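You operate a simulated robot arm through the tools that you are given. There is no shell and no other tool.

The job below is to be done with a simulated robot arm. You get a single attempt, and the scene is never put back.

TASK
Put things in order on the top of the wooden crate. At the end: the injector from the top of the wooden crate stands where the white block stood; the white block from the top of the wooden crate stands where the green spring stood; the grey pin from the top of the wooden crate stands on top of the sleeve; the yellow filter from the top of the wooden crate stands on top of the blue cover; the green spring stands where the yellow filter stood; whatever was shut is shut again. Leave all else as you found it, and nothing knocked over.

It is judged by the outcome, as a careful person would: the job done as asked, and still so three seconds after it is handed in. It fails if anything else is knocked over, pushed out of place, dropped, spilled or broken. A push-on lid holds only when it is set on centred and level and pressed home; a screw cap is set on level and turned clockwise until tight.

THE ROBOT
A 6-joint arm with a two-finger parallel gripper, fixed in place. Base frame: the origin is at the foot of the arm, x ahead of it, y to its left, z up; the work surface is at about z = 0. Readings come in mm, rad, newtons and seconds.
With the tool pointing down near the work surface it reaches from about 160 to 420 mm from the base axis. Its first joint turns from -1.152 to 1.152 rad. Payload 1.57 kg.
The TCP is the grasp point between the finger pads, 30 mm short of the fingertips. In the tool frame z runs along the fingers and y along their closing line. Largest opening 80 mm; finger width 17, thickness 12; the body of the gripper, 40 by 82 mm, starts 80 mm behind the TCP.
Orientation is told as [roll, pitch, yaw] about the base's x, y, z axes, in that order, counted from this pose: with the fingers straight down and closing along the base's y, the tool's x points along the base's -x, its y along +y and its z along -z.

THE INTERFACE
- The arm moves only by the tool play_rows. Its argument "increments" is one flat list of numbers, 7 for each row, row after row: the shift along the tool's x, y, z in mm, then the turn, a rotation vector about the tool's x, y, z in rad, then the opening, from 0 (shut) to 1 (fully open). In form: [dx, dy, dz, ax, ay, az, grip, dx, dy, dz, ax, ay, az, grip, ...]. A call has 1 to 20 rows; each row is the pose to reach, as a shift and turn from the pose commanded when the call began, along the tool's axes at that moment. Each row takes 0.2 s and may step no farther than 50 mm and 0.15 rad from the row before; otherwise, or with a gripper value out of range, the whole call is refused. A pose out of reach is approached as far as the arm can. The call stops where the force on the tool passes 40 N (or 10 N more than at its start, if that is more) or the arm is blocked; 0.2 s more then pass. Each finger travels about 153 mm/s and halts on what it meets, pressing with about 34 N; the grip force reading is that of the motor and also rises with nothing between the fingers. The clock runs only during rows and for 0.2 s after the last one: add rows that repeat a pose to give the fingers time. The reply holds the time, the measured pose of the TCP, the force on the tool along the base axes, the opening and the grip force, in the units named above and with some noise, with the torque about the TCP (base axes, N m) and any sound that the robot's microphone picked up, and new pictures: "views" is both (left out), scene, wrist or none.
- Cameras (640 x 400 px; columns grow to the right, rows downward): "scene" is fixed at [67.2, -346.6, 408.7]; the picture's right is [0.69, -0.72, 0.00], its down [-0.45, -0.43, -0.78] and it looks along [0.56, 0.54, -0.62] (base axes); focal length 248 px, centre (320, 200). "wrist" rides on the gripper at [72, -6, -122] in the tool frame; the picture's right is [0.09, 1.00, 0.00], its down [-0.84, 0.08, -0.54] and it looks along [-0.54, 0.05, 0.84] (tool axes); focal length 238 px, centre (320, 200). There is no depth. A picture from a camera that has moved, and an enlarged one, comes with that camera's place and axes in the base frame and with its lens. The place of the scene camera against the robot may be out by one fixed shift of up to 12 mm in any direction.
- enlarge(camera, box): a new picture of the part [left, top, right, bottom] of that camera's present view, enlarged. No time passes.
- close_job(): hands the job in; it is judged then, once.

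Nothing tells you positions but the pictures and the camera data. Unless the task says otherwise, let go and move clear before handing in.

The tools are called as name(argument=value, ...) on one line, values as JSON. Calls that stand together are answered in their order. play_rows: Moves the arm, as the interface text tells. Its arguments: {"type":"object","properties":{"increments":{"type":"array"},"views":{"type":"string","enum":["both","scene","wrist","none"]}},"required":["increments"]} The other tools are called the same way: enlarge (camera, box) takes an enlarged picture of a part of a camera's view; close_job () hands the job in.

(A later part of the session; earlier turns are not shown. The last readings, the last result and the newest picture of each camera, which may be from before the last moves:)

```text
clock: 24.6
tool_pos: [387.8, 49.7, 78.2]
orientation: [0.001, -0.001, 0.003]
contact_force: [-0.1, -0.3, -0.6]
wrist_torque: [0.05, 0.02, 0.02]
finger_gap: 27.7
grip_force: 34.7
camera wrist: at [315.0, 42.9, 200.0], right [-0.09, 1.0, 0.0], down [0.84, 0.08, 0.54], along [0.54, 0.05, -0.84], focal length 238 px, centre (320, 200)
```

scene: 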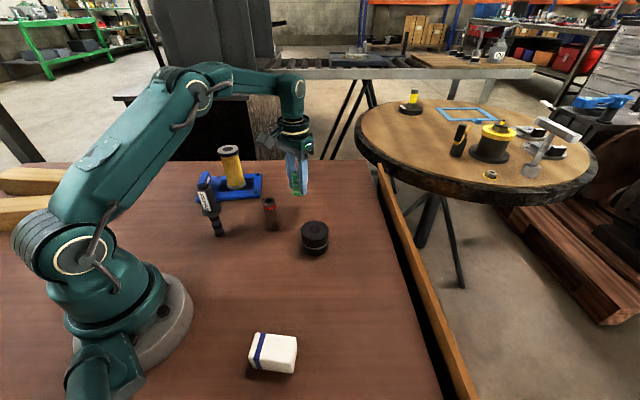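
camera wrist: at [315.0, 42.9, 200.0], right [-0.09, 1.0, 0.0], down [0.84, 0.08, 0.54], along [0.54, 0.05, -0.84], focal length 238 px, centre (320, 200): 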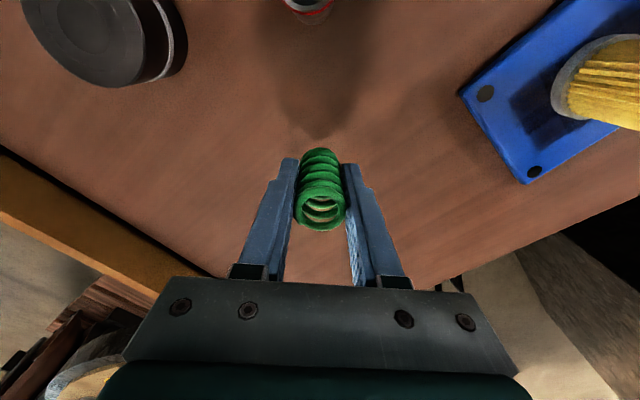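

The spring is held. I'll carry it to where the filter stood, (233.5,-247).

play_rows(increments=[0, 0, -40, 0, 0, 0, 0, 19.3, -37.1, -45, 0, 0, 0, 0, 38.6, -74.2, -45, 0, 0, 0, 0, 57.9, -111.3, -45, 0, 0, 0, 0, 77.2, -148.4, -45, 0, 0, 0, 0, 96.4, -185.4, -45, 0, 0, 0, 0, 115.7, -222.5, -45, 0, 0, 0, 0, 135, -259.6, -45, 0, 0, 0, 0, 154.3, -296.7, -45, 0, 0, 0, 0, 154.3, -296.7, -20, 0, 0, 0, 0, 154.3, -296.7, 10, 0, 0, 0, 0, 154.3, -296.7, 20, 0, 0, 0, 0, 154.3, -296.7, 20, 0, 0, 0, 0])

```text
clock: 27.4
tool_pos: [233.3, -244.8, 56.9]
orientation: [0.002, -0.001, 0.003]
contact_force: [-0.1, -0.1, 0.0]
wrist_torque: [-0.04, 0.03, 0.01]
finger_gap: 27.8
grip_force: 34.2
camera wrist: at [161.9, -252.4, 177.6], right [-0.09, 1.0, 0.0], down [0.84, 0.08, 0.54], along [0.54, 0.05, -0.84], focal length 238 px, centre (320, 200)
```

scene: 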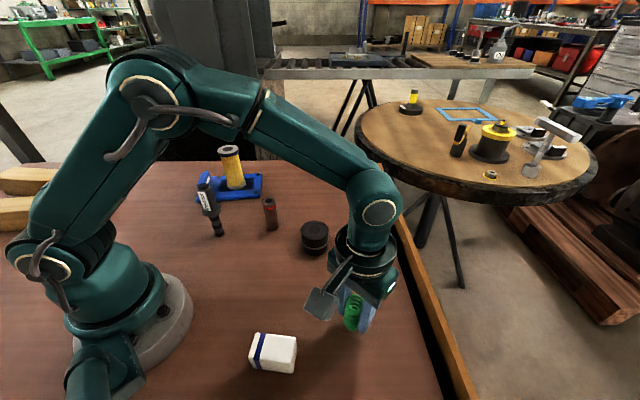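
wrist: 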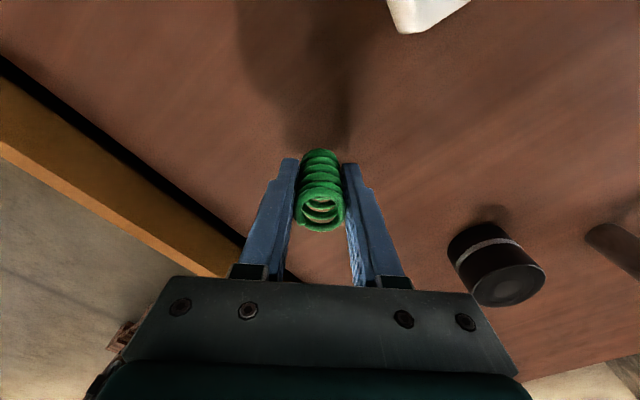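

The spring is near the target spot. I'll nudge -1.5 mm in y and lower it slowly.

play_rows(increments=[0, -1.5, 8, 0, 0, 0, 0, 0, -1.5, 15, 0, 0, 0, 0, 0, -1.5, 17, 0, 0, 0, 0, 0, -1.5, 17, 0, 0, 0, 0], views="none")

```text
clock: 28.4
tool_pos: [232.8, -247.5, 40.8]
orientation: [0.001, -0.001, 0.0]
contact_force: [0.6, -0.9, -0.1]
wrist_torque: [0.01, 0.0, -0.02]
finger_gap: 27.7
grip_force: 33.9
```

play_rows(increments=[0, 0, 1, 0, 0, 0, 0, 0, 0, 2, 0, 0, 0, 0, 0, 0, 2, 0, 0, 0, 0], views="none")

```text
clock: 29.2
tool_pos: [234.3, -248.1, 39.0]
orientation: [0.002, -0.002, 0.001]
contact_force: [-1.7, -0.2, 3.8]
wrist_torque: [0.02, 0.0, 0.02]
finger_gap: 27.6
grip_force: 34.1
```

Light contact. I'll release and rise.

play_rows(increments=[0, 0, 0.3, 0, 0, 0, 0, 0, 0, 0.3, 0, 0, 0, 0.8, 0, 0, 0.3, 0, 0, 0, 0.8, 0, 0, 0.3, 0, 0, 0, 1, 0, 0, -30, 0, 0, 0, 1, 0, 0, -70, 0, 0, 0, 1, 0, 0, -110, 0, 0, 0, 1, 0, 0, -110, 0, 0, 0, 1])

enlarge(camera="wrist", box=[240, 60, 400, 180])

```text
clock: 31.0
tool_pos: [233.3, -246.6, 146.6]
orientation: [-0.002, -0.001, 0.002]
contact_force: [0.3, -0.5, 0.9]
wrist_torque: [0.01, -0.02, 0.01]
finger_gap: 80.1
grip_force: 0.2
camera wrist: at [161.1, -253.3, 268.4], right [-0.09, 1.0, 0.0], down [0.84, 0.08, 0.54], along [0.54, 0.05, -0.84], focal length 238 px, centre (320, 200)
```

scene: 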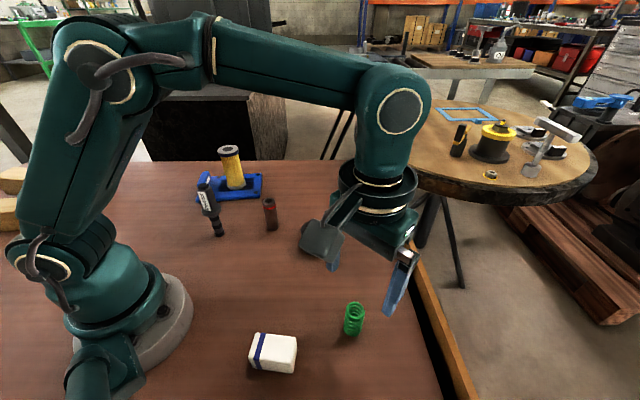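
wrist: 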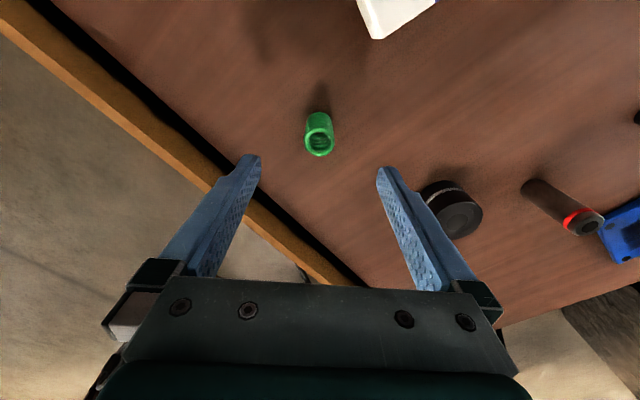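

```text
3.33 times, centred on (320, 120) of wrist
camera zoom: at [161.1, -253.3, 268.4], right [-0.09, 1.0, 0.0], down [0.84, 0.08, 0.54], along [0.54, 0.05, -0.84], focal length 794 px, centre (320, 467)
```

zoom: 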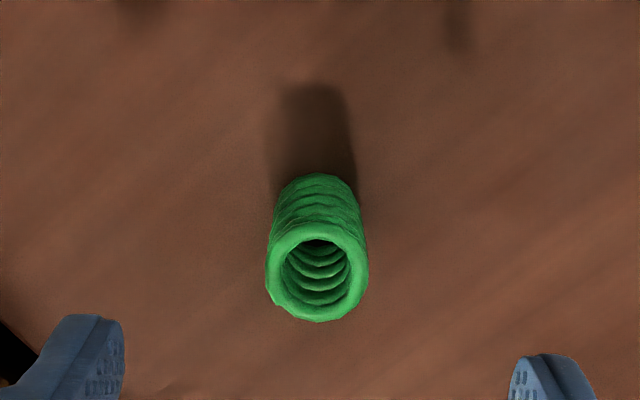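

The spring stands upright on the filter's old spot. Next is the white block: I'll move over it, turning the gripper so the fingers close across its short side.

play_rows(increments=[19, 9.3, 2, 0, 0, 0.149, 1, 38, 18.6, 4, 0, 0, 0.298, 1, 57, 27.9, 6, 0, 0, 0.447, 1, 76, 37.2, 8, 0, 0, 0.596, 1, 95, 46.5, 10, 0, 0, 0.745, 1, 113.8, 55.6, 12, 0, 0, 0.893, 1, 113.8, 55.6, 12, 0, 0, 0.893, 1])

enlarge(camera="wrist", box=[240, 80, 400, 200])

```text
clock: 32.6
tool_pos: [118.2, -192.5, 135.3]
orientation: [0.001, -0.003, -0.892]
contact_force: [-0.1, -0.5, 0.4]
wrist_torque: [0.0, 0.01, -0.01]
finger_gap: 80.0
grip_force: 0.1
camera wrist: at [68.5, -140.7, 256.8], right [0.72, 0.7, 0.0], down [0.58, -0.6, 0.54], along [0.38, -0.39, -0.84], focal length 238 px, centre (320, 200)
```

scene: 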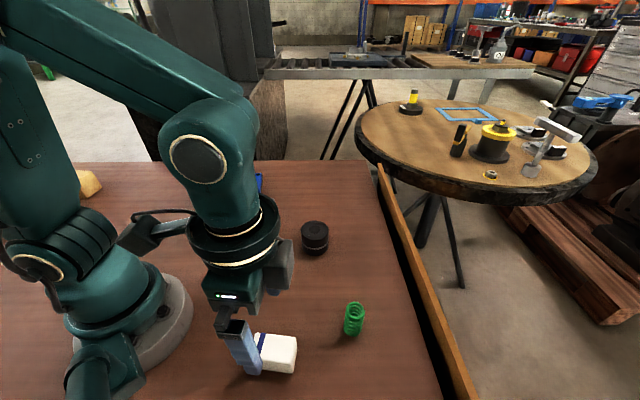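
wrist: 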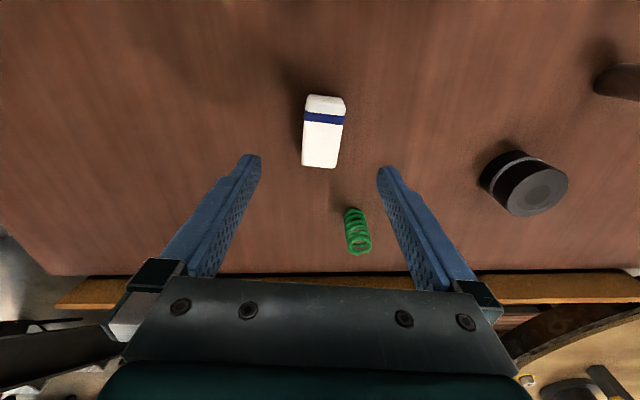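

```text
3.33 times, centred on (320, 140) of wrist
camera zoom: at [68.5, -140.7, 256.8], right [0.72, 0.7, 0.0], down [0.58, -0.6, 0.54], along [0.38, -0.39, -0.84], focal length 794 px, centre (320, 400)
```

zoom: 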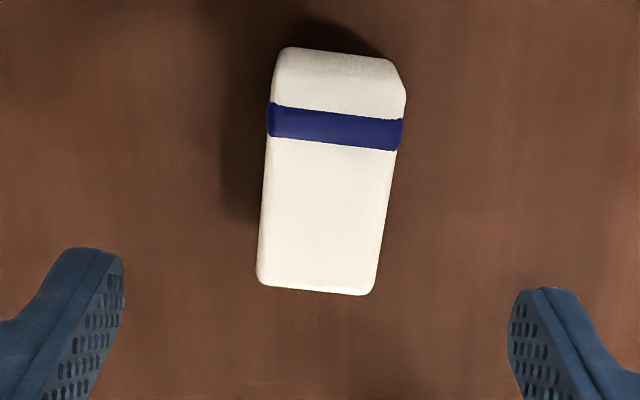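

The gripper is well aligned with the block; its centre is at about (119,-190.8). Descending and gripping.

play_rows(increments=[0.9, 1.8, 35, 0, 0, 0, 1, 0.9, 1.8, 65, 0, 0, 0, 1, 0.9, 1.8, 85, 0, 0, 0, 1, 0.9, 1.8, 98.5, 0, 0, 0, 1, 0.9, 1.8, 98.5, 0, 0, 0, 1, 0.9, 1.8, 98.5, 0, 0, 0, 0, 0.9, 1.8, 98.5, 0, 0, 0, 0, 0.9, 1.8, 98.5, 0, 0, 0, 0])

```text
clock: 34.4
tool_pos: [120.4, -189.8, 36.3]
orientation: [0.003, 0.001, -0.89]
contact_force: [-0.3, -0.1, 0.3]
wrist_torque: [-0.02, -0.01, 0.0]
finger_gap: 35.3
grip_force: 34.3
camera wrist: at [69.5, -138.4, 158.5], right [0.72, 0.7, 0.0], down [0.58, -0.6, 0.54], along [0.38, -0.39, -0.84], focal length 238 px, centre (320, 200)
```

scene: 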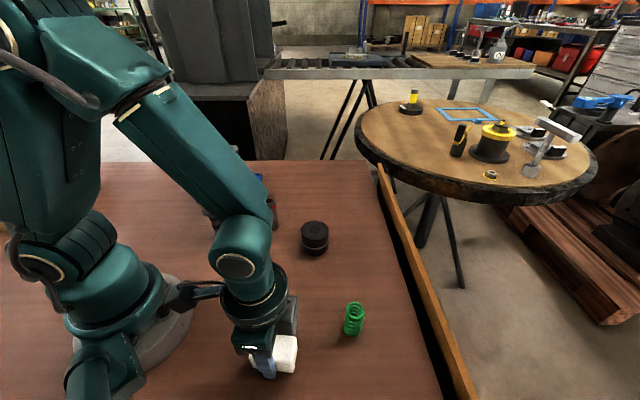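
wrist: 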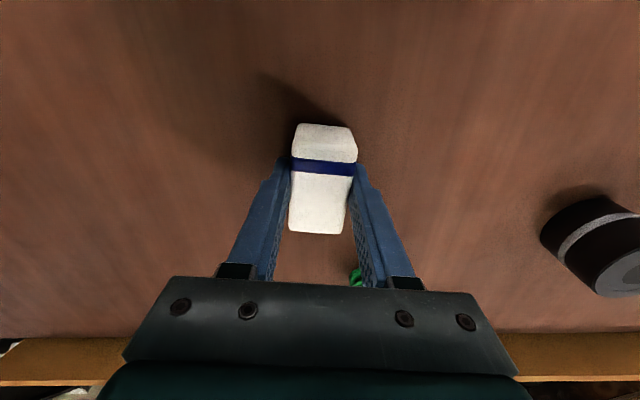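

Block gripped (35 mm). I'll lift it and carry it to the spring's old spot at (388,49).

play_rows(increments=[0, 0, -15, 0, 0, 0, 0, 0, 0, -55, 0, 0, 0, 0, 0, 0, -95, 0, 0, 0, 0, 2.1, 44.8, -95, 0, 0, 0, 0, 4.2, 89.7, -95, 0, 0, 0, 0, 6.3, 134.5, -95, 0, 0, 0, 0, 8.4, 179.4, -95, 0, 0, 0, 0, 10.5, 224.2, -95, 0, 0, 0, 0, 12.7, 269.1, -95, 0, 0, 0, 0, 14.8, 314, -90, 0, 0, 0, 0, 16.9, 358.8, -75, 0, 0, 0, 0, 16.9, 358.8, -45, 0, 0, 0, 0, 16.9, 358.8, -20, 0, 0, 0, 0, 16.9, 358.8, -20, 0, 0, 0, 0])

```text
clock: 37.4
tool_pos: [390.2, 48.1, 55.8]
orientation: [0.003, 0.0, -0.892]
contact_force: [-0.3, -1.1, -1.7]
wrist_torque: [0.02, 0.0, 0.03]
finger_gap: 35.1
grip_force: 34.2
camera wrist: at [339.3, 99.6, 178.2], right [0.72, 0.7, 0.0], down [0.58, -0.6, 0.54], along [0.38, -0.39, -0.84], focal length 238 px, centre (320, 200)
```

scene: 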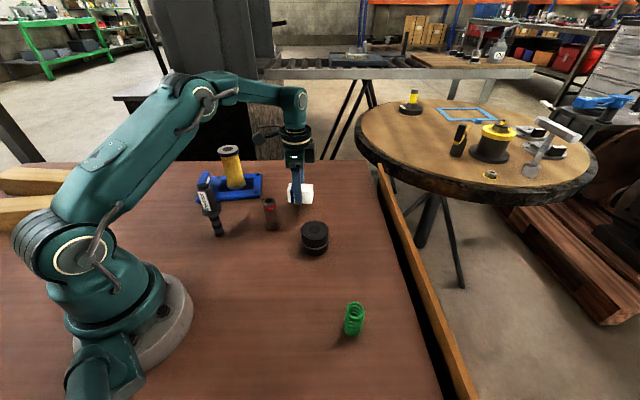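
wrist: 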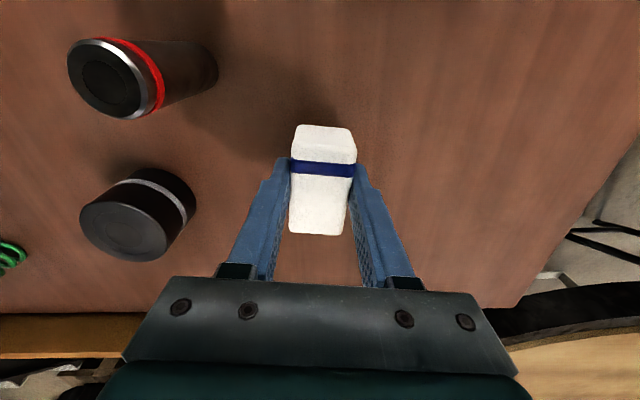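

Over the target with about a 2 mm correction needed; I'll correct and lower.

play_rows(increments=[1.9, -0.3, 6, 0, 0, 0, 0, 1.9, -0.3, 12, 0, 0, 0, 0, 1.9, -0.3, 16, 0, 0, 0, 0, 1.9, -0.3, 16, 0, 0, 0, 0], views="none")

```text
clock: 38.4
tool_pos: [389.1, 49.2, 41.6]
orientation: [0.0, 0.0, -0.891]
contact_force: [-0.7, 0.6, -1.5]
wrist_torque: [0.0, -0.01, -0.02]
finger_gap: 35.3
grip_force: 34.3
```

play_rows(increments=[0, 0, 1.2, 0, 0, 0, 0, 0, 0, 2.4, 0, 0, 0, 0, 0, 0, 2.4, 0, 0, 0, 0], views="none")

```text
clock: 39.2
tool_pos: [387.5, 48.2, 40.8]
orientation: [0.002, 0.0, -0.89]
contact_force: [-0.5, 0.1, -1.0]
wrist_torque: [-0.02, -0.01, -0.01]
finger_gap: 35.0
grip_force: 34.2
```

play_rows(increments=[0, 0, 1, 0, 0, 0, 0, 0, 0, 1.5, 0, 0, 0, 0, 0, 0, 1.5, 0, 0, 0, 0], views="none")

```text
clock: 40.0
tool_pos: [389.2, 48.0, 37.7]
orientation: [0.0, 0.0, -0.892]
contact_force: [0.1, 0.7, -1.5]
wrist_torque: [0.01, 0.01, -0.01]
finger_gap: 35.3
grip_force: 34.0
```

Still hanging free; a little further.

play_rows(increments=[0, 0, 0.6, 0, 0, 0, 0, 0, 0, 1.2, 0, 0, 0, 0, 0, 0, 1.2, 0, 0, 0, 0], views="none")

```text
clock: 40.8
tool_pos: [388.2, 50.0, 38.8]
orientation: [0.002, 0.0, -0.893]
contact_force: [-0.8, 0.1, -1.8]
wrist_torque: [0.02, 0.01, 0.0]
finger_gap: 35.3
grip_force: 33.9
```

play_rows(increments=[0, 0, 0.6, 0, 0, 0, 0, 0, 0, 1.2, 0, 0, 0, 0, 0, 0, 1.2, 0, 0, 0, 0, 0, 0, 1.2, 0, 0, 0, 0], views="scene")

enlarge(camera="scene", box=[270, 160, 350, 220])

```text
clock: 41.8
tool_pos: [387.4, 48.5, 37.6]
orientation: [0.003, -0.002, -0.892]
contact_force: [-2.1, 2.7, 11.6]
wrist_torque: [-0.03, 0.28, -0.07]
finger_gap: 35.1
grip_force: 33.9
```

scene: 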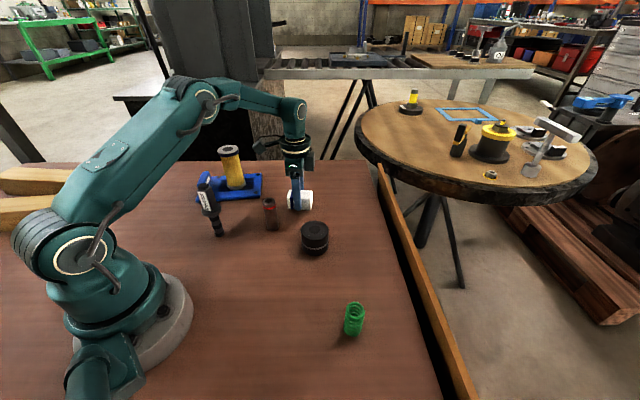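

```text
6.67 times, centred on (310, 190) of scene
camera zoom: at [67.2, -346.6, 408.7], right [0.69, -0.72, 0.0], down [-0.45, -0.43, -0.78], along [0.56, 0.54, -0.62], focal length 1656 px, centre (387, 267)
```

zoom: 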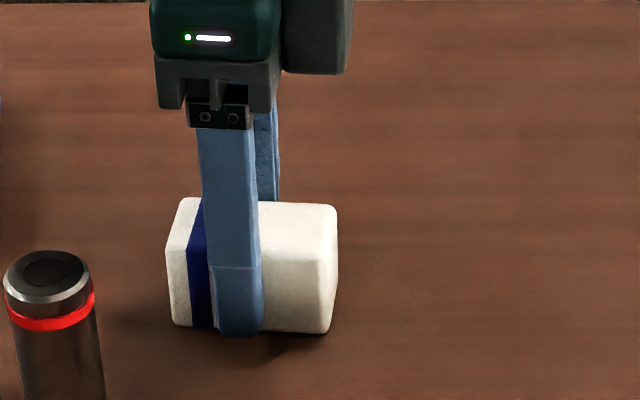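

Contact at 11.6 N. I'll release and rise.

play_rows(increments=[0, 0, -0.4, 0, 0, 0, 0, 0, 0, -0.4, 0, 0, 0, 0.8, 0, 0, -0.4, 0, 0, 0, 0.8, 0, 0, -0.4, 0, 0, 0, 1, 0, 0, -30, 0, 0, 0, 1, 0, 0, -70, 0, 0, 0, 1, 0, 0, -90, 0, 0, 0, 1, 0, 0, -90, 0, 0, 0, 1])

enlarge(camera="scene", box=[270, 160, 350, 220])

enlarge(camera="wrist", box=[240, 80, 400, 200])

```text
clock: 43.6
tool_pos: [389.4, 49.0, 125.0]
orientation: [0.002, 0.0, -0.892]
contact_force: [-0.4, 0.6, -0.4]
wrist_torque: [0.03, 0.02, 0.0]
finger_gap: 80.0
grip_force: 0.0
camera wrist: at [339.3, 100.5, 246.9], right [0.72, 0.7, 0.0], down [0.58, -0.6, 0.54], along [0.38, -0.39, -0.84], focal length 238 px, centre (320, 200)
```

scene: 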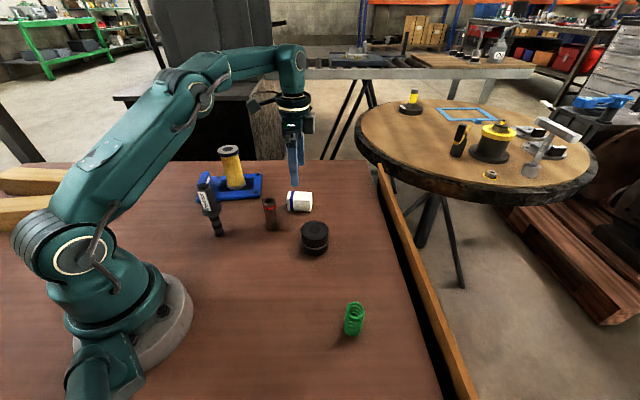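
wrist: 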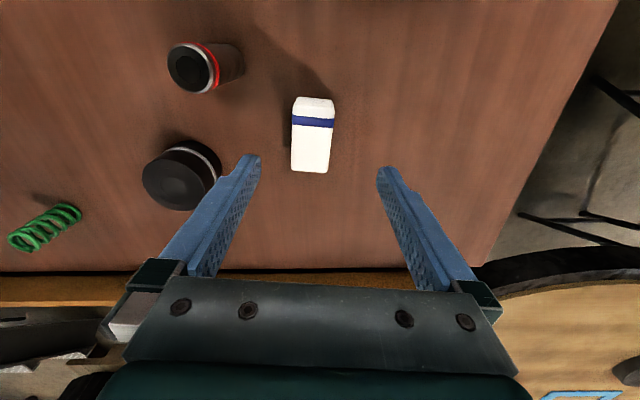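

```text
6.67 times, centred on (310, 190) of scene
camera zoom: at [67.2, -346.6, 408.7], right [0.69, -0.72, 0.0], down [-0.45, -0.43, -0.78], along [0.56, 0.54, -0.62], focal length 1656 px, centre (387, 267)
```

zoom: 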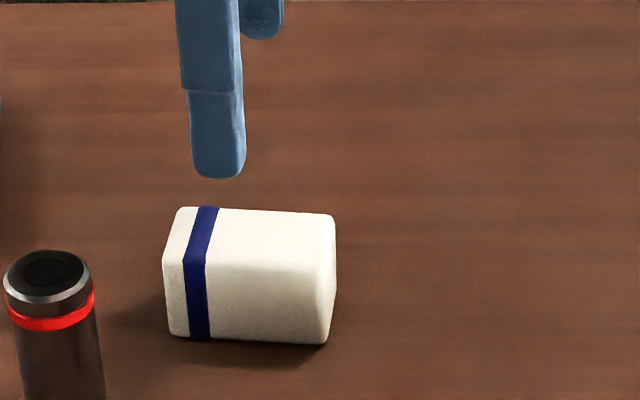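

```text
3.33 times, centred on (320, 140) of wrist
camera zoom: at [339.3, 100.5, 246.9], right [0.72, 0.7, 0.0], down [0.58, -0.6, 0.54], along [0.38, -0.39, -0.84], focal length 794 px, centre (320, 400)
```

zoom: 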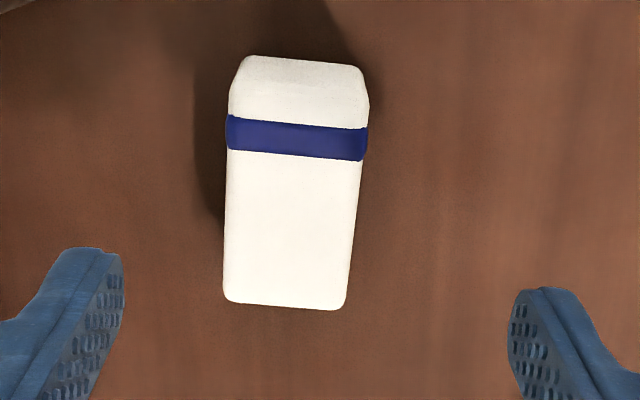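

The block is upright but slid roughly 6 mm on release. I'll recentre it: descend around it, close with the TCP at the target, nudge it along the long axis, and release without vertical load.

play_rows(increments=[-1, -0.7, 40, 0, 0, 0, 1, -1, -0.7, 75, 0, 0, 0, 1, -1, -0.7, 87, 0, 0, 0, 1, -1, -0.7, 87, 0, 0, 0, 1, -1, -0.7, 87, 0, 0, 0, 0.6, -1, -0.7, 87, 0, 0, 0, 0.5, -1, -0.7, 87, 0, 0, 0, 0.45, -1, -0.7, 87, 0, 0, 0, 0.4, -1, -0.7, 87, 0, 0, 0, 0.4])

enlarge(camera="wrist", box=[240, 100, 400, 260])

```text
clock: 45.6
tool_pos: [389.8, 46.9, 37.7]
orientation: [0.003, -0.001, -0.891]
contact_force: [0.6, -0.5, 1.1]
wrist_torque: [-0.01, 0.0, -0.02]
finger_gap: 35.2
grip_force: 33.6
camera wrist: at [339.0, 98.9, 159.2], right [0.72, 0.7, 0.0], down [0.58, -0.6, 0.54], along [0.38, -0.39, -0.84], focal length 238 px, centre (320, 200)
```

scene: 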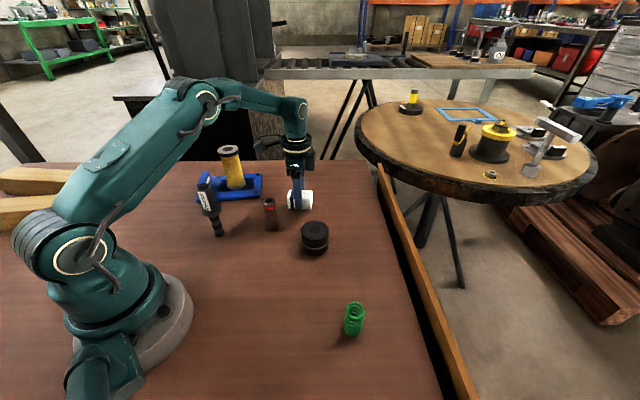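
wrist: 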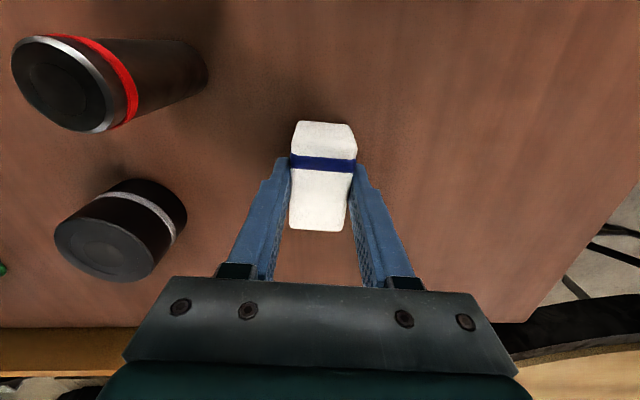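

```text
2.50 times, centred on (320, 180) of wrist
camera zoom: at [339.0, 98.9, 159.2], right [0.72, 0.7, 0.0], down [0.58, -0.6, 0.54], along [0.38, -0.39, -0.84], focal length 596 px, centre (320, 250)
```

zoom: 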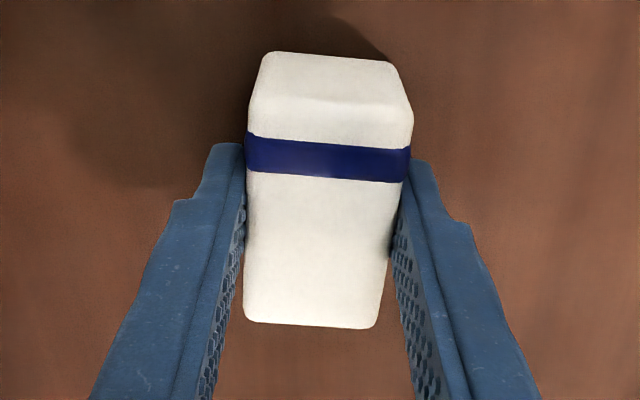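

Recentred between the pads. I'll slide it about 2.7 mm along its length, then open in small steps.

play_rows(increments=[1.3, 0.2, 0, 0, 0, 0, 0.4, 2.7, 0.4, 0, 0, 0, 0, 0.4, 2.7, 0.4, 0, 0, 0, 0, 0.4, 2.7, 0.4, 0, 0, 0, 0, 0.47, 2.7, 0.4, 0, 0, 0, 0, 0.5, 2.7, 0.4, 0, 0, 0, 0, 0.7, 2.7, 0.4, 0, 0, 0, 0, 1, 2.7, 0.4, 0, 0, 0, 0, 1])

enlarge(camera="wrist", box=[240, 100, 400, 260])

```text
clock: 47.4
tool_pos: [389.3, 50.6, 39.8]
orientation: [0.002, 0.0, -0.89]
contact_force: [0.2, -0.4, 0.3]
wrist_torque: [0.02, -0.01, -0.03]
finger_gap: 80.0
grip_force: 0.2
camera wrist: at [336.9, 102.0, 159.9], right [0.72, 0.7, 0.0], down [0.58, -0.6, 0.54], along [0.38, -0.39, -0.84], focal length 238 px, centre (320, 200)
```

scene: 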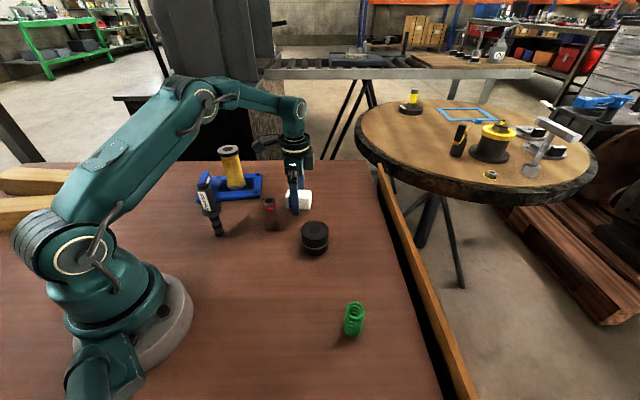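
wrist: 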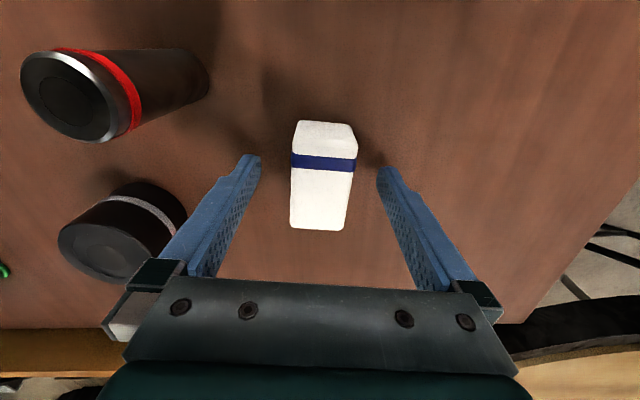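

```text
2.50 times, centred on (320, 180) of wrist
camera zoom: at [336.9, 102.0, 159.9], right [0.72, 0.7, 0.0], down [0.58, -0.6, 0.54], along [0.38, -0.39, -0.84], focal length 596 px, centre (320, 250)
```

zoom: 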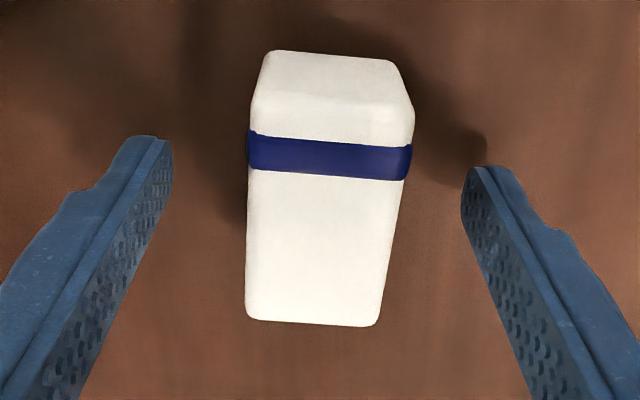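

The block now sits centred where the spring was. I'll rise straight up and confirm.

play_rows(increments=[0, 0, -30, 0, 0, 0, 1, 0, 0, -60, 0, 0, 0, 1, 0, 0, -86, 0, 0, 0, 1, 0, 0, -86, 0, 0, 0, 1], views="wrist")

enlarge(camera="wrist", box=[240, 80, 400, 200])

enlarge(camera="wrist", box=[120, 20, 280, 220])

```text
clock: 48.4
tool_pos: [385.2, 51.3, 126.7]
orientation: [0.003, 0.002, -0.892]
contact_force: [-0.1, 0.7, -0.3]
wrist_torque: [-0.01, 0.0, 0.04]
finger_gap: 79.9
grip_force: 0.0
camera wrist: at [334.4, 101.6, 247.5], right [0.72, 0.7, 0.0], down [0.58, -0.6, 0.54], along [0.38, -0.39, -0.84], focal length 238 px, centre (320, 200)
```

wrist: 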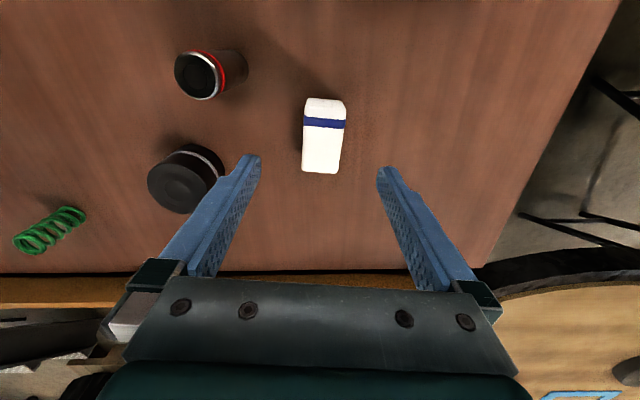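

```text
3.33 times, centred on (320, 140) of wrist
camera zoom: at [334.4, 101.6, 247.5], right [0.72, 0.7, 0.0], down [0.58, -0.6, 0.54], along [0.38, -0.39, -0.84], focal length 794 px, centre (320, 400)
```

zoom: 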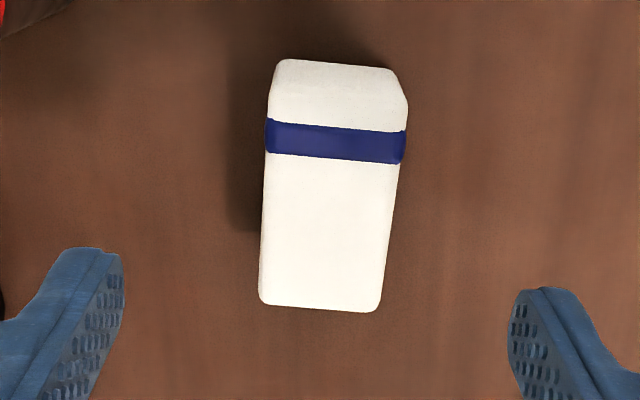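

```text
2.00 times, centred on (200, 120) of wrist
camera zoom: at [334.4, 101.6, 247.5], right [0.72, 0.7, 0.0], down [0.58, -0.6, 0.54], along [0.38, -0.39, -0.84], focal length 477 px, centre (560, 360)
```

zoom: 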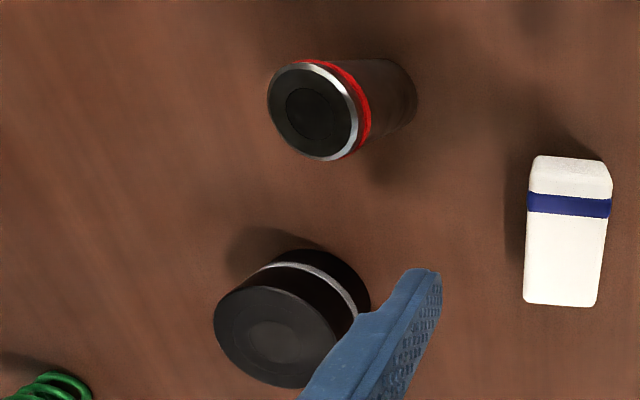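

The block is at about (387.5,50.4), good. Next the pin: I'll hover over it at (288.8,35.6), turning the gripper back to yaw 0.

play_rows(increments=[8, -14, -5, 0, 0, -0.149, 1, 16, -28, -10, 0, 0, -0.298, 1, 24, -42, -15, 0, 0, -0.447, 1, 32, -56, -15, 0, 0, -0.595, 1, 40, -70, -15, 0, 0, -0.744, 1, 48.8, -84.3, -15, 0, 0, -0.892, 1, 48.8, -84.3, -15, 0, 0, -0.892, 1])

enlarge(camera="wrist", box=[240, 80, 400, 200])

enlarge(camera="wrist", box=[60, 120, 260, 240])

```text
clock: 50.0
tool_pos: [288.2, 35.6, 139.7]
orientation: [0.001, -0.003, 0.002]
contact_force: [0.3, 0.6, 0.4]
wrist_torque: [0.0, -0.03, 0.01]
finger_gap: 80.4
grip_force: 0.0
camera wrist: at [217.1, 28.5, 260.4], right [-0.09, 1.0, 0.0], down [0.84, 0.08, 0.54], along [0.54, 0.05, -0.84], focal length 238 px, centre (320, 200)
```

scene: 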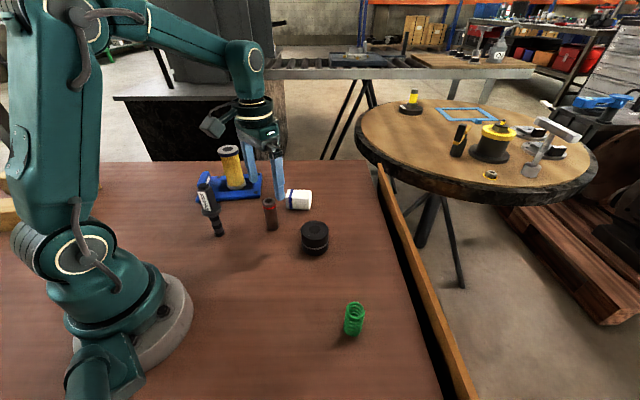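
wrist: 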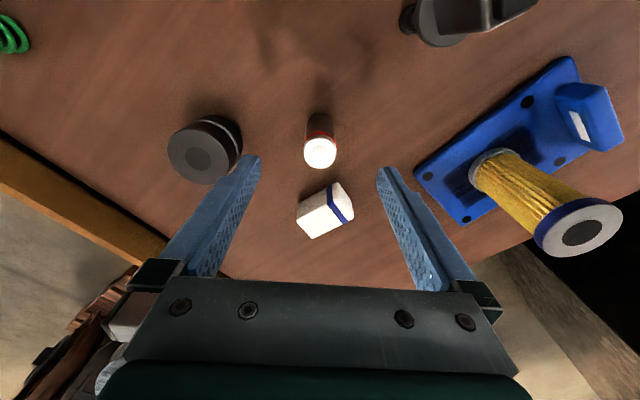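

```text
3.33 times, centred on (320, 140) of wrist
camera zoom: at [217.1, 28.5, 260.4], right [-0.09, 1.0, 0.0], down [0.84, 0.08, 0.54], along [0.54, 0.05, -0.84], focal length 794 px, centre (320, 400)
```

zoom: 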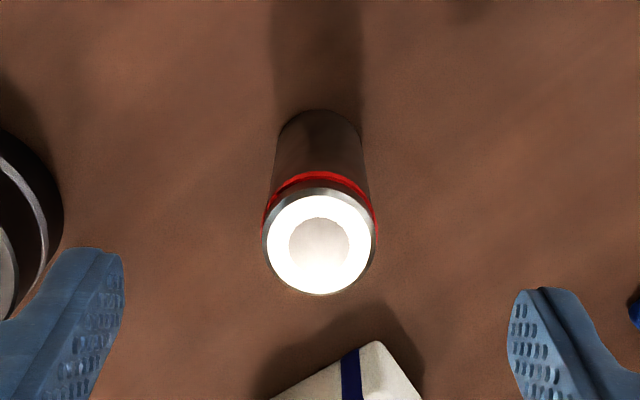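

```text
3.20 times, centred on (160, 180) of wrist
camera zoom: at [217.1, 28.5, 260.4], right [-0.09, 1.0, 0.0], down [0.84, 0.08, 0.54], along [0.54, 0.05, -0.84], focal length 763 px, centre (832, 264)
```

zoom: 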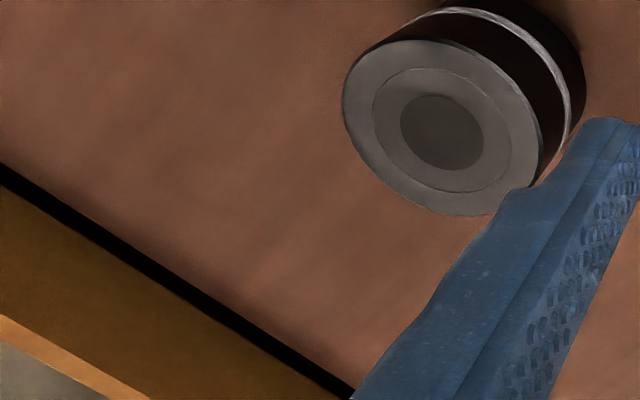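

The pin is centred under the gripper. Descend to z≈50, grip, and lift.

play_rows(increments=[-0.5, -0.3, 40, 0, 0, 0, 1, -0.5, -0.3, 75, 0, 0, 0, 1, -0.5, -0.3, 90, 0, 0, 0, 1, -0.5, -0.3, 90, 0, 0, 0, 1, -0.5, -0.3, 90, 0, 0, 0, 0.4, -0.5, -0.3, 90, 0, 0, 0, 0, -0.5, -0.3, 90, 0, 0, 0, 0, -0.5, -0.3, 90, 0, 0, 0, 0])

```text
clock: 51.8
tool_pos: [289.6, 35.5, 50.7]
orientation: [0.002, -0.001, 0.001]
contact_force: [0.3, -0.7, 0.3]
wrist_torque: [-0.02, 0.01, -0.02]
finger_gap: 26.7
grip_force: 33.6
camera wrist: at [217.7, 28.4, 171.8], right [-0.09, 1.0, 0.0], down [0.84, 0.08, 0.54], along [0.54, 0.05, -0.84], focal length 238 px, centre (320, 200)
```

scene: 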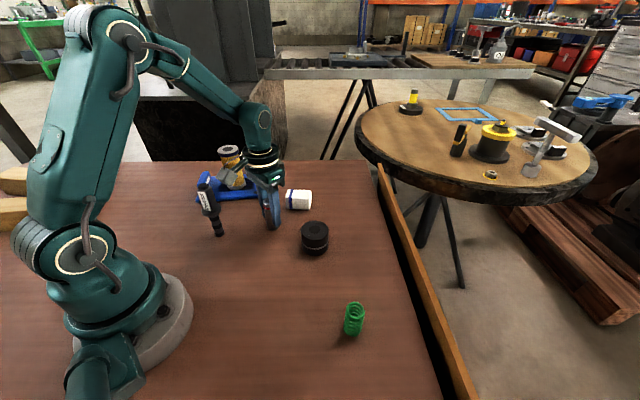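
wrist: 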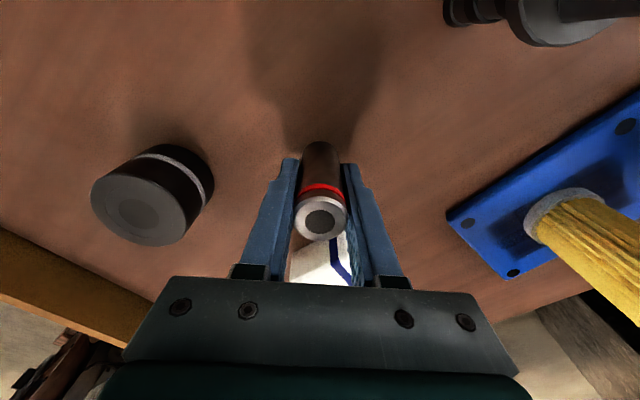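

Pin gripped (27 mm). Lift and carry it over the sleeve at (316.5,-77.5).

play_rows(increments=[0, 0, -20, 0, 0, 0, 0, 0, 0, -55, 0, 0, 0, 0, 0, 0, -85, 0, 0, 0, 0, -9, -38, -85, 0, 0, 0, 0, -18, -76, -85, 0, 0, 0, 0, -27.3, -113, -85, 0, 0, 0, 0, -27.3, -113, -65, 0, 0, 0, 0, -27.3, -113, -65, 0, 0, 0, 0])

enlarge(camera="wrist", box=[240, 80, 400, 260])

enlarge(camera="scene", box=[270, 180, 360, 270])

```text
clock: 53.6
tool_pos: [318.5, -76.4, 115.8]
orientation: [0.003, -0.003, 0.0]
contact_force: [0.5, -1.0, -2.5]
wrist_torque: [-0.01, -0.02, 0.01]
finger_gap: 26.8
grip_force: 33.8
camera wrist: at [244.7, -83.9, 237.5], right [-0.09, 1.0, 0.0], down [0.84, 0.08, 0.54], along [0.54, 0.05, -0.84], focal length 238 px, centre (320, 200)
```

scene: 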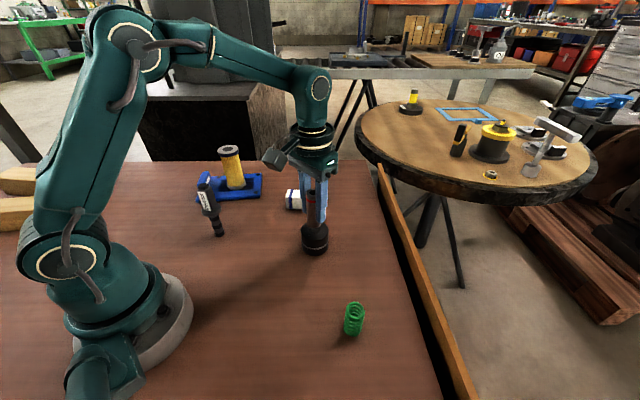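
wrist: 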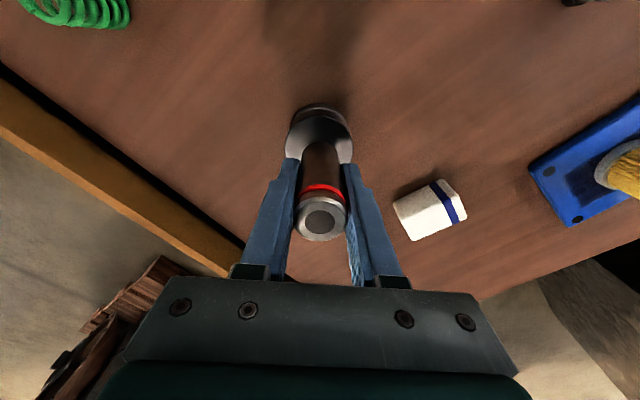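

```text
2.22 times, centred on (320, 170) of wrist
camera zoom: at [244.7, -83.9, 237.5], right [-0.09, 1.0, 0.0], down [0.84, 0.08, 0.54], along [0.54, 0.05, -0.84], focal length 530 px, centre (320, 267)
```

zoom: 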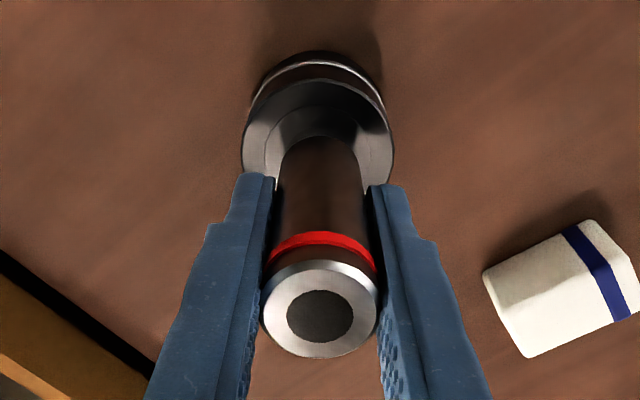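

```text
4.44 times, centred on (315, 225) of scene
camera zoom: at [67.2, -346.6, 408.6], right [0.69, -0.72, 0.0], down [-0.45, -0.43, -0.78], along [0.56, 0.54, -0.62], focal length 1104 px, centre (342, 89)
```

zoom: 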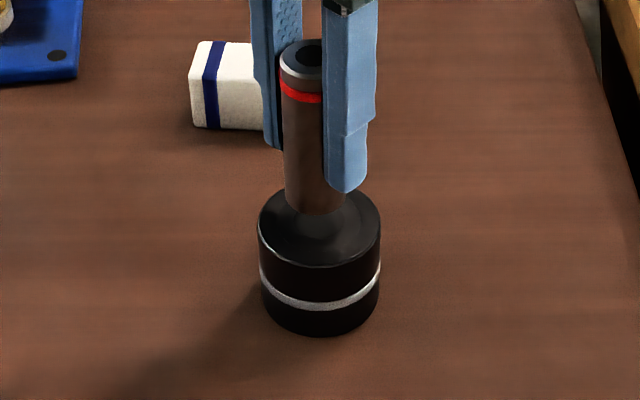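

The pin is nicely centred over the sleeve. I'll lower it gently to contact.

play_rows(increments=[-0.8, -0.6, 6, 0, 0, 0, 0, -0.8, -0.6, 12, 0, 0, 0, 0, -0.8, -0.6, 12, 0, 0, 0, 0], views="none")

enlarge(camera="scene", box=[270, 180, 360, 270])

```text
clock: 54.4
tool_pos: [319.3, -78.9, 103.4]
orientation: [0.002, 0.0, 0.0]
contact_force: [0.9, -0.3, -1.9]
wrist_torque: [-0.01, 0.0, 0.04]
finger_gap: 27.0
grip_force: 34.1
```

```text
4.44 times, centred on (315, 225) of scene
camera zoom: at [67.2, -346.6, 408.6], right [0.69, -0.72, 0.0], down [-0.45, -0.43, -0.78], along [0.56, 0.54, -0.62], focal length 1104 px, centre (342, 89)
```

zoom: 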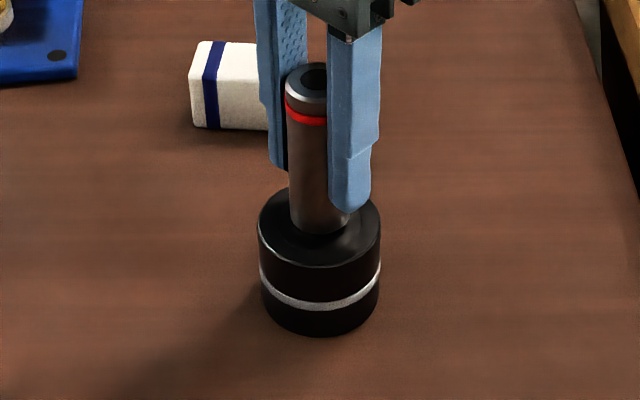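

play_rows(increments=[0, 0, 1, 0, 0, 0, 0, 0, 0, 2, 0, 0, 0, 0, 0, 0, 2, 0, 0, 0, 0], views="none")

```text
clock: 55.2
tool_pos: [318.5, -77.7, 102.0]
orientation: [0.002, -0.001, -0.001]
contact_force: [0.2, 0.6, -2.4]
wrist_torque: [-0.01, 0.02, 0.02]
finger_gap: 26.8
grip_force: 33.9
```

play_rows(increments=[0, 0, 0.8, 0, 0, 0, 0, 0, 0, 1.5, 0, 0, 0, 0, 0, 0, 1.5, 0, 0, 0, 0], views="none")

```text
clock: 56.0
tool_pos: [319.3, -77.9, 100.4]
orientation: [0.0, -0.003, 0.0]
contact_force: [-4.0, 6.8, 19.4]
wrist_torque: [0.22, 0.29, -0.04]
finger_gap: 26.8
grip_force: 34.3
```

Firm contact. I'll ease up to unload, then open in small steps.

play_rows(increments=[0, 0, -0.4, 0, 0, 0, 0, 0, 0, -0.7, 0, 0, 0, 0, 0, 0, -0.7, 0, 0, 0, 0], views="none")

```text
clock: 56.8
tool_pos: [320.0, -78.2, 102.4]
orientation: [0.0, -0.003, -0.001]
contact_force: [1.9, 4.4, 10.2]
wrist_torque: [0.17, -0.07, -0.02]
finger_gap: 27.1
grip_force: 33.5
```

play_rows(increments=[0, 0, -0.4, 0, 0, 0, 0, 0, 0, -0.4, 0, 0, 0, 0], views="none")

```text
clock: 57.4
tool_pos: [318.2, -79.0, 100.1]
orientation: [0.001, 0.0, -0.001]
contact_force: [0.0, -1.4, 0.0]
wrist_torque: [-0.04, -0.04, 0.0]
finger_gap: 26.7
grip_force: 34.4
```

Unloaded to about zero. Opening in small steps, then rising.

play_rows(increments=[0, 0, 0, 0, 0, 0, 0.37, 0, 0, 0, 0, 0, 0, 0.42, 0, 0, 0, 0, 0, 0, 0.6, 0, 0, 0, 0, 0, 0, 0.8, 0, 0, 0, 0, 0, 0, 0.8])

enlarge(camera="scene", box=[270, 180, 360, 270])

enlarge(camera="wrist", box=[240, 80, 400, 260])

```text
clock: 58.6
tool_pos: [319.2, -78.4, 101.2]
orientation: [0.003, -0.002, 0.0]
contact_force: [-0.8, 0.3, 0.6]
wrist_torque: [0.01, -0.03, -0.01]
finger_gap: 64.1
grip_force: 0.1
camera wrist: at [246.8, -85.6, 222.1], right [-0.09, 1.0, 0.0], down [0.84, 0.08, 0.54], along [0.54, 0.05, -0.84], focal length 238 px, centre (320, 200)
```

scene: 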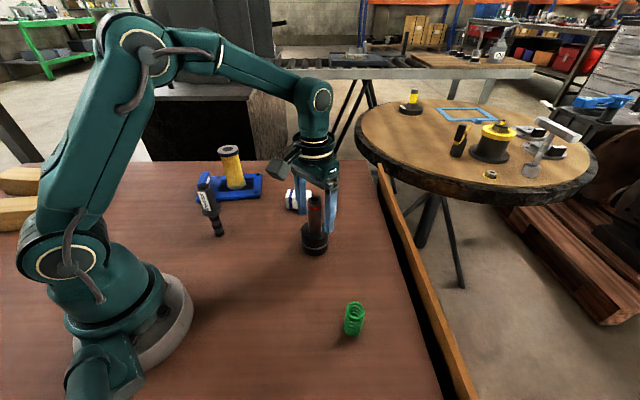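
wrist: 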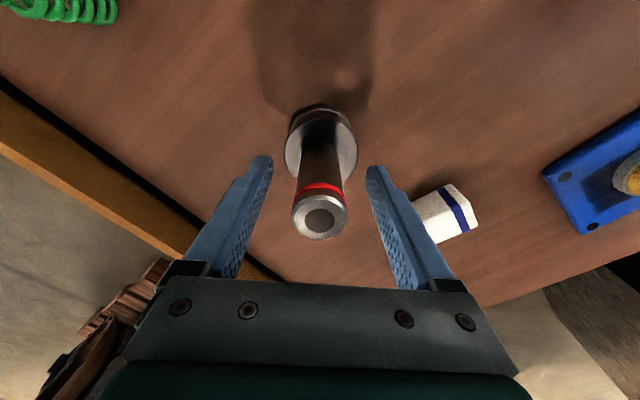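

```text
4.44 times, centred on (315, 225) of scene
camera zoom: at [67.2, -346.6, 408.7], right [0.69, -0.72, 0.0], down [-0.45, -0.43, -0.78], along [0.56, 0.54, -0.62], focal length 1104 px, centre (342, 89)
```

zoom: 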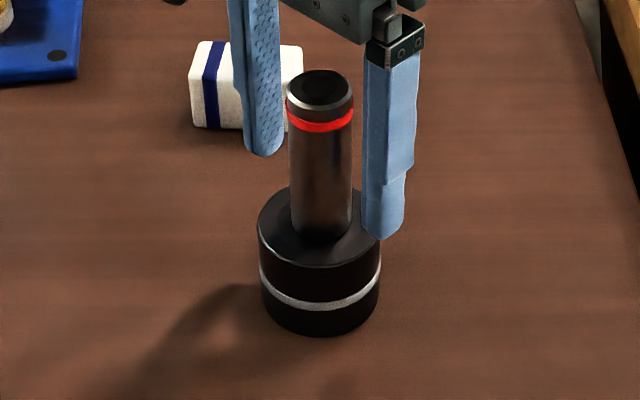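

```text
2.22 times, centred on (320, 170) of wrist
camera zoom: at [246.8, -85.6, 222.1], right [-0.09, 1.0, 0.0], down [0.84, 0.08, 0.54], along [0.54, 0.05, -0.84], focal length 530 px, centre (320, 267)
```

zoom: 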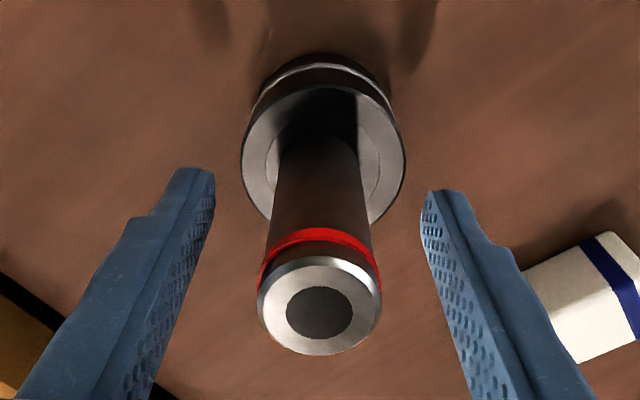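

The pin stands upright on the sleeve. I'll rise clear and go over the injector, turning the gripper to about -56° to match its faces.

play_rows(increments=[0, 0, 0, 0, 0, 0, 1, 0, 0, -45, 0, 0, 0, 1, 0, 0, -90, 0, 0, 0, 1, 18.4, 26.3, -100, 0, 0, 0.1396, 1, 36.9, 52.6, -100, 0, 0, 0.279, 1, 55.3, 78.9, -100, 0, 0, 0.419, 1, 73.7, 105.1, -100, 0, 0, 0.558, 1, 92.1, 131.4, -100, 0, 0, 0.698, 1, 110.6, 157.7, -100, 0, 0, 0.838, 1, 129, 184, -100, 0, 0, 0.977, 1, 129, 184, -100, 0, 0, 0.977, 1])

enlarge(camera="wrist", box=[240, 80, 400, 200])

enlarge(camera="scene", box=[180, 120, 370, 270])

```text
clock: 61.0
tool_pos: [187.3, 105.5, 200.3]
orientation: [0.002, -0.001, -0.977]
contact_force: [1.5, -0.4, -1.0]
wrist_torque: [-0.04, 0.02, 0.01]
finger_gap: 79.9
grip_force: 0.0
camera wrist: at [141.0, 161.2, 320.7], right [0.77, 0.63, 0.0], down [0.53, -0.65, 0.54], along [0.34, -0.42, -0.84], focal length 238 px, centre (320, 200)
```

scene: 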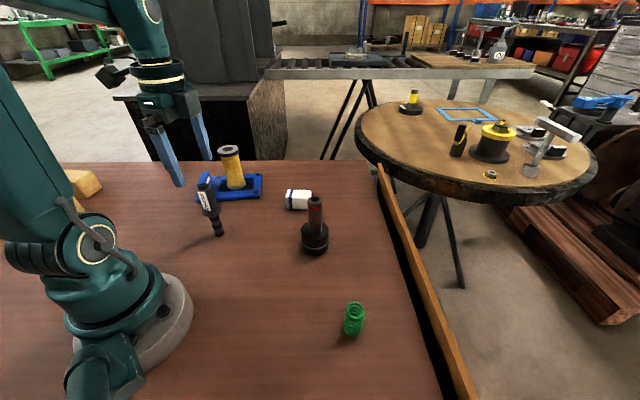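
wrist: 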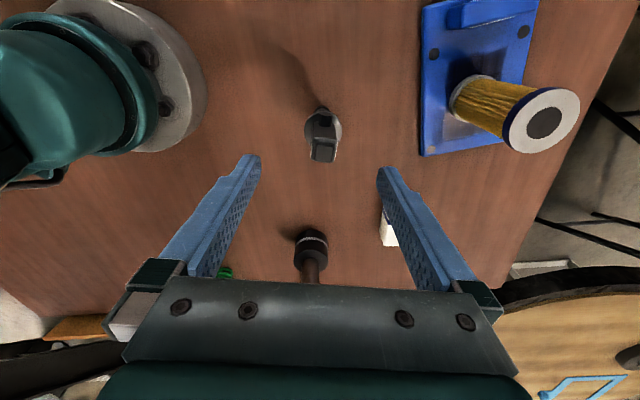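

```text
3.33 times, centred on (320, 140) of wrist
camera zoom: at [141.0, 161.2, 320.7], right [0.77, 0.63, 0.0], down [0.53, -0.65, 0.54], along [0.34, -0.42, -0.84], focal length 794 px, centre (320, 400)
```

zoom: 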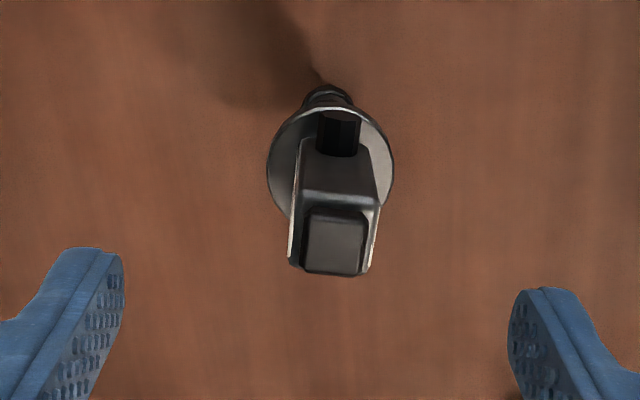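

```text
2.67 times, centred on (275, 195) of scene
camera zoom: at [67.2, -346.6, 408.7], right [0.69, -0.72, 0.0], down [-0.45, -0.43, -0.78], along [0.56, 0.54, -0.62], focal length 662 px, centre (440, 213)
```

zoom: 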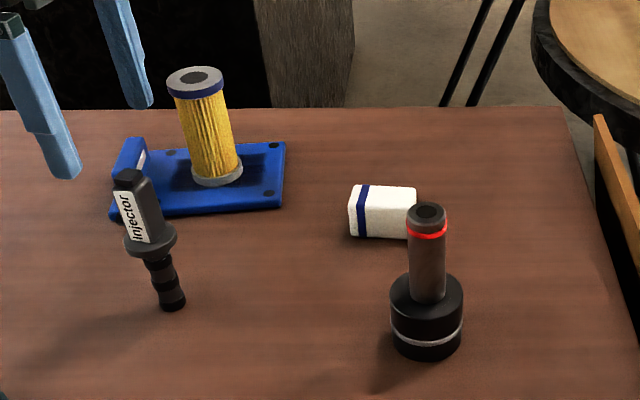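

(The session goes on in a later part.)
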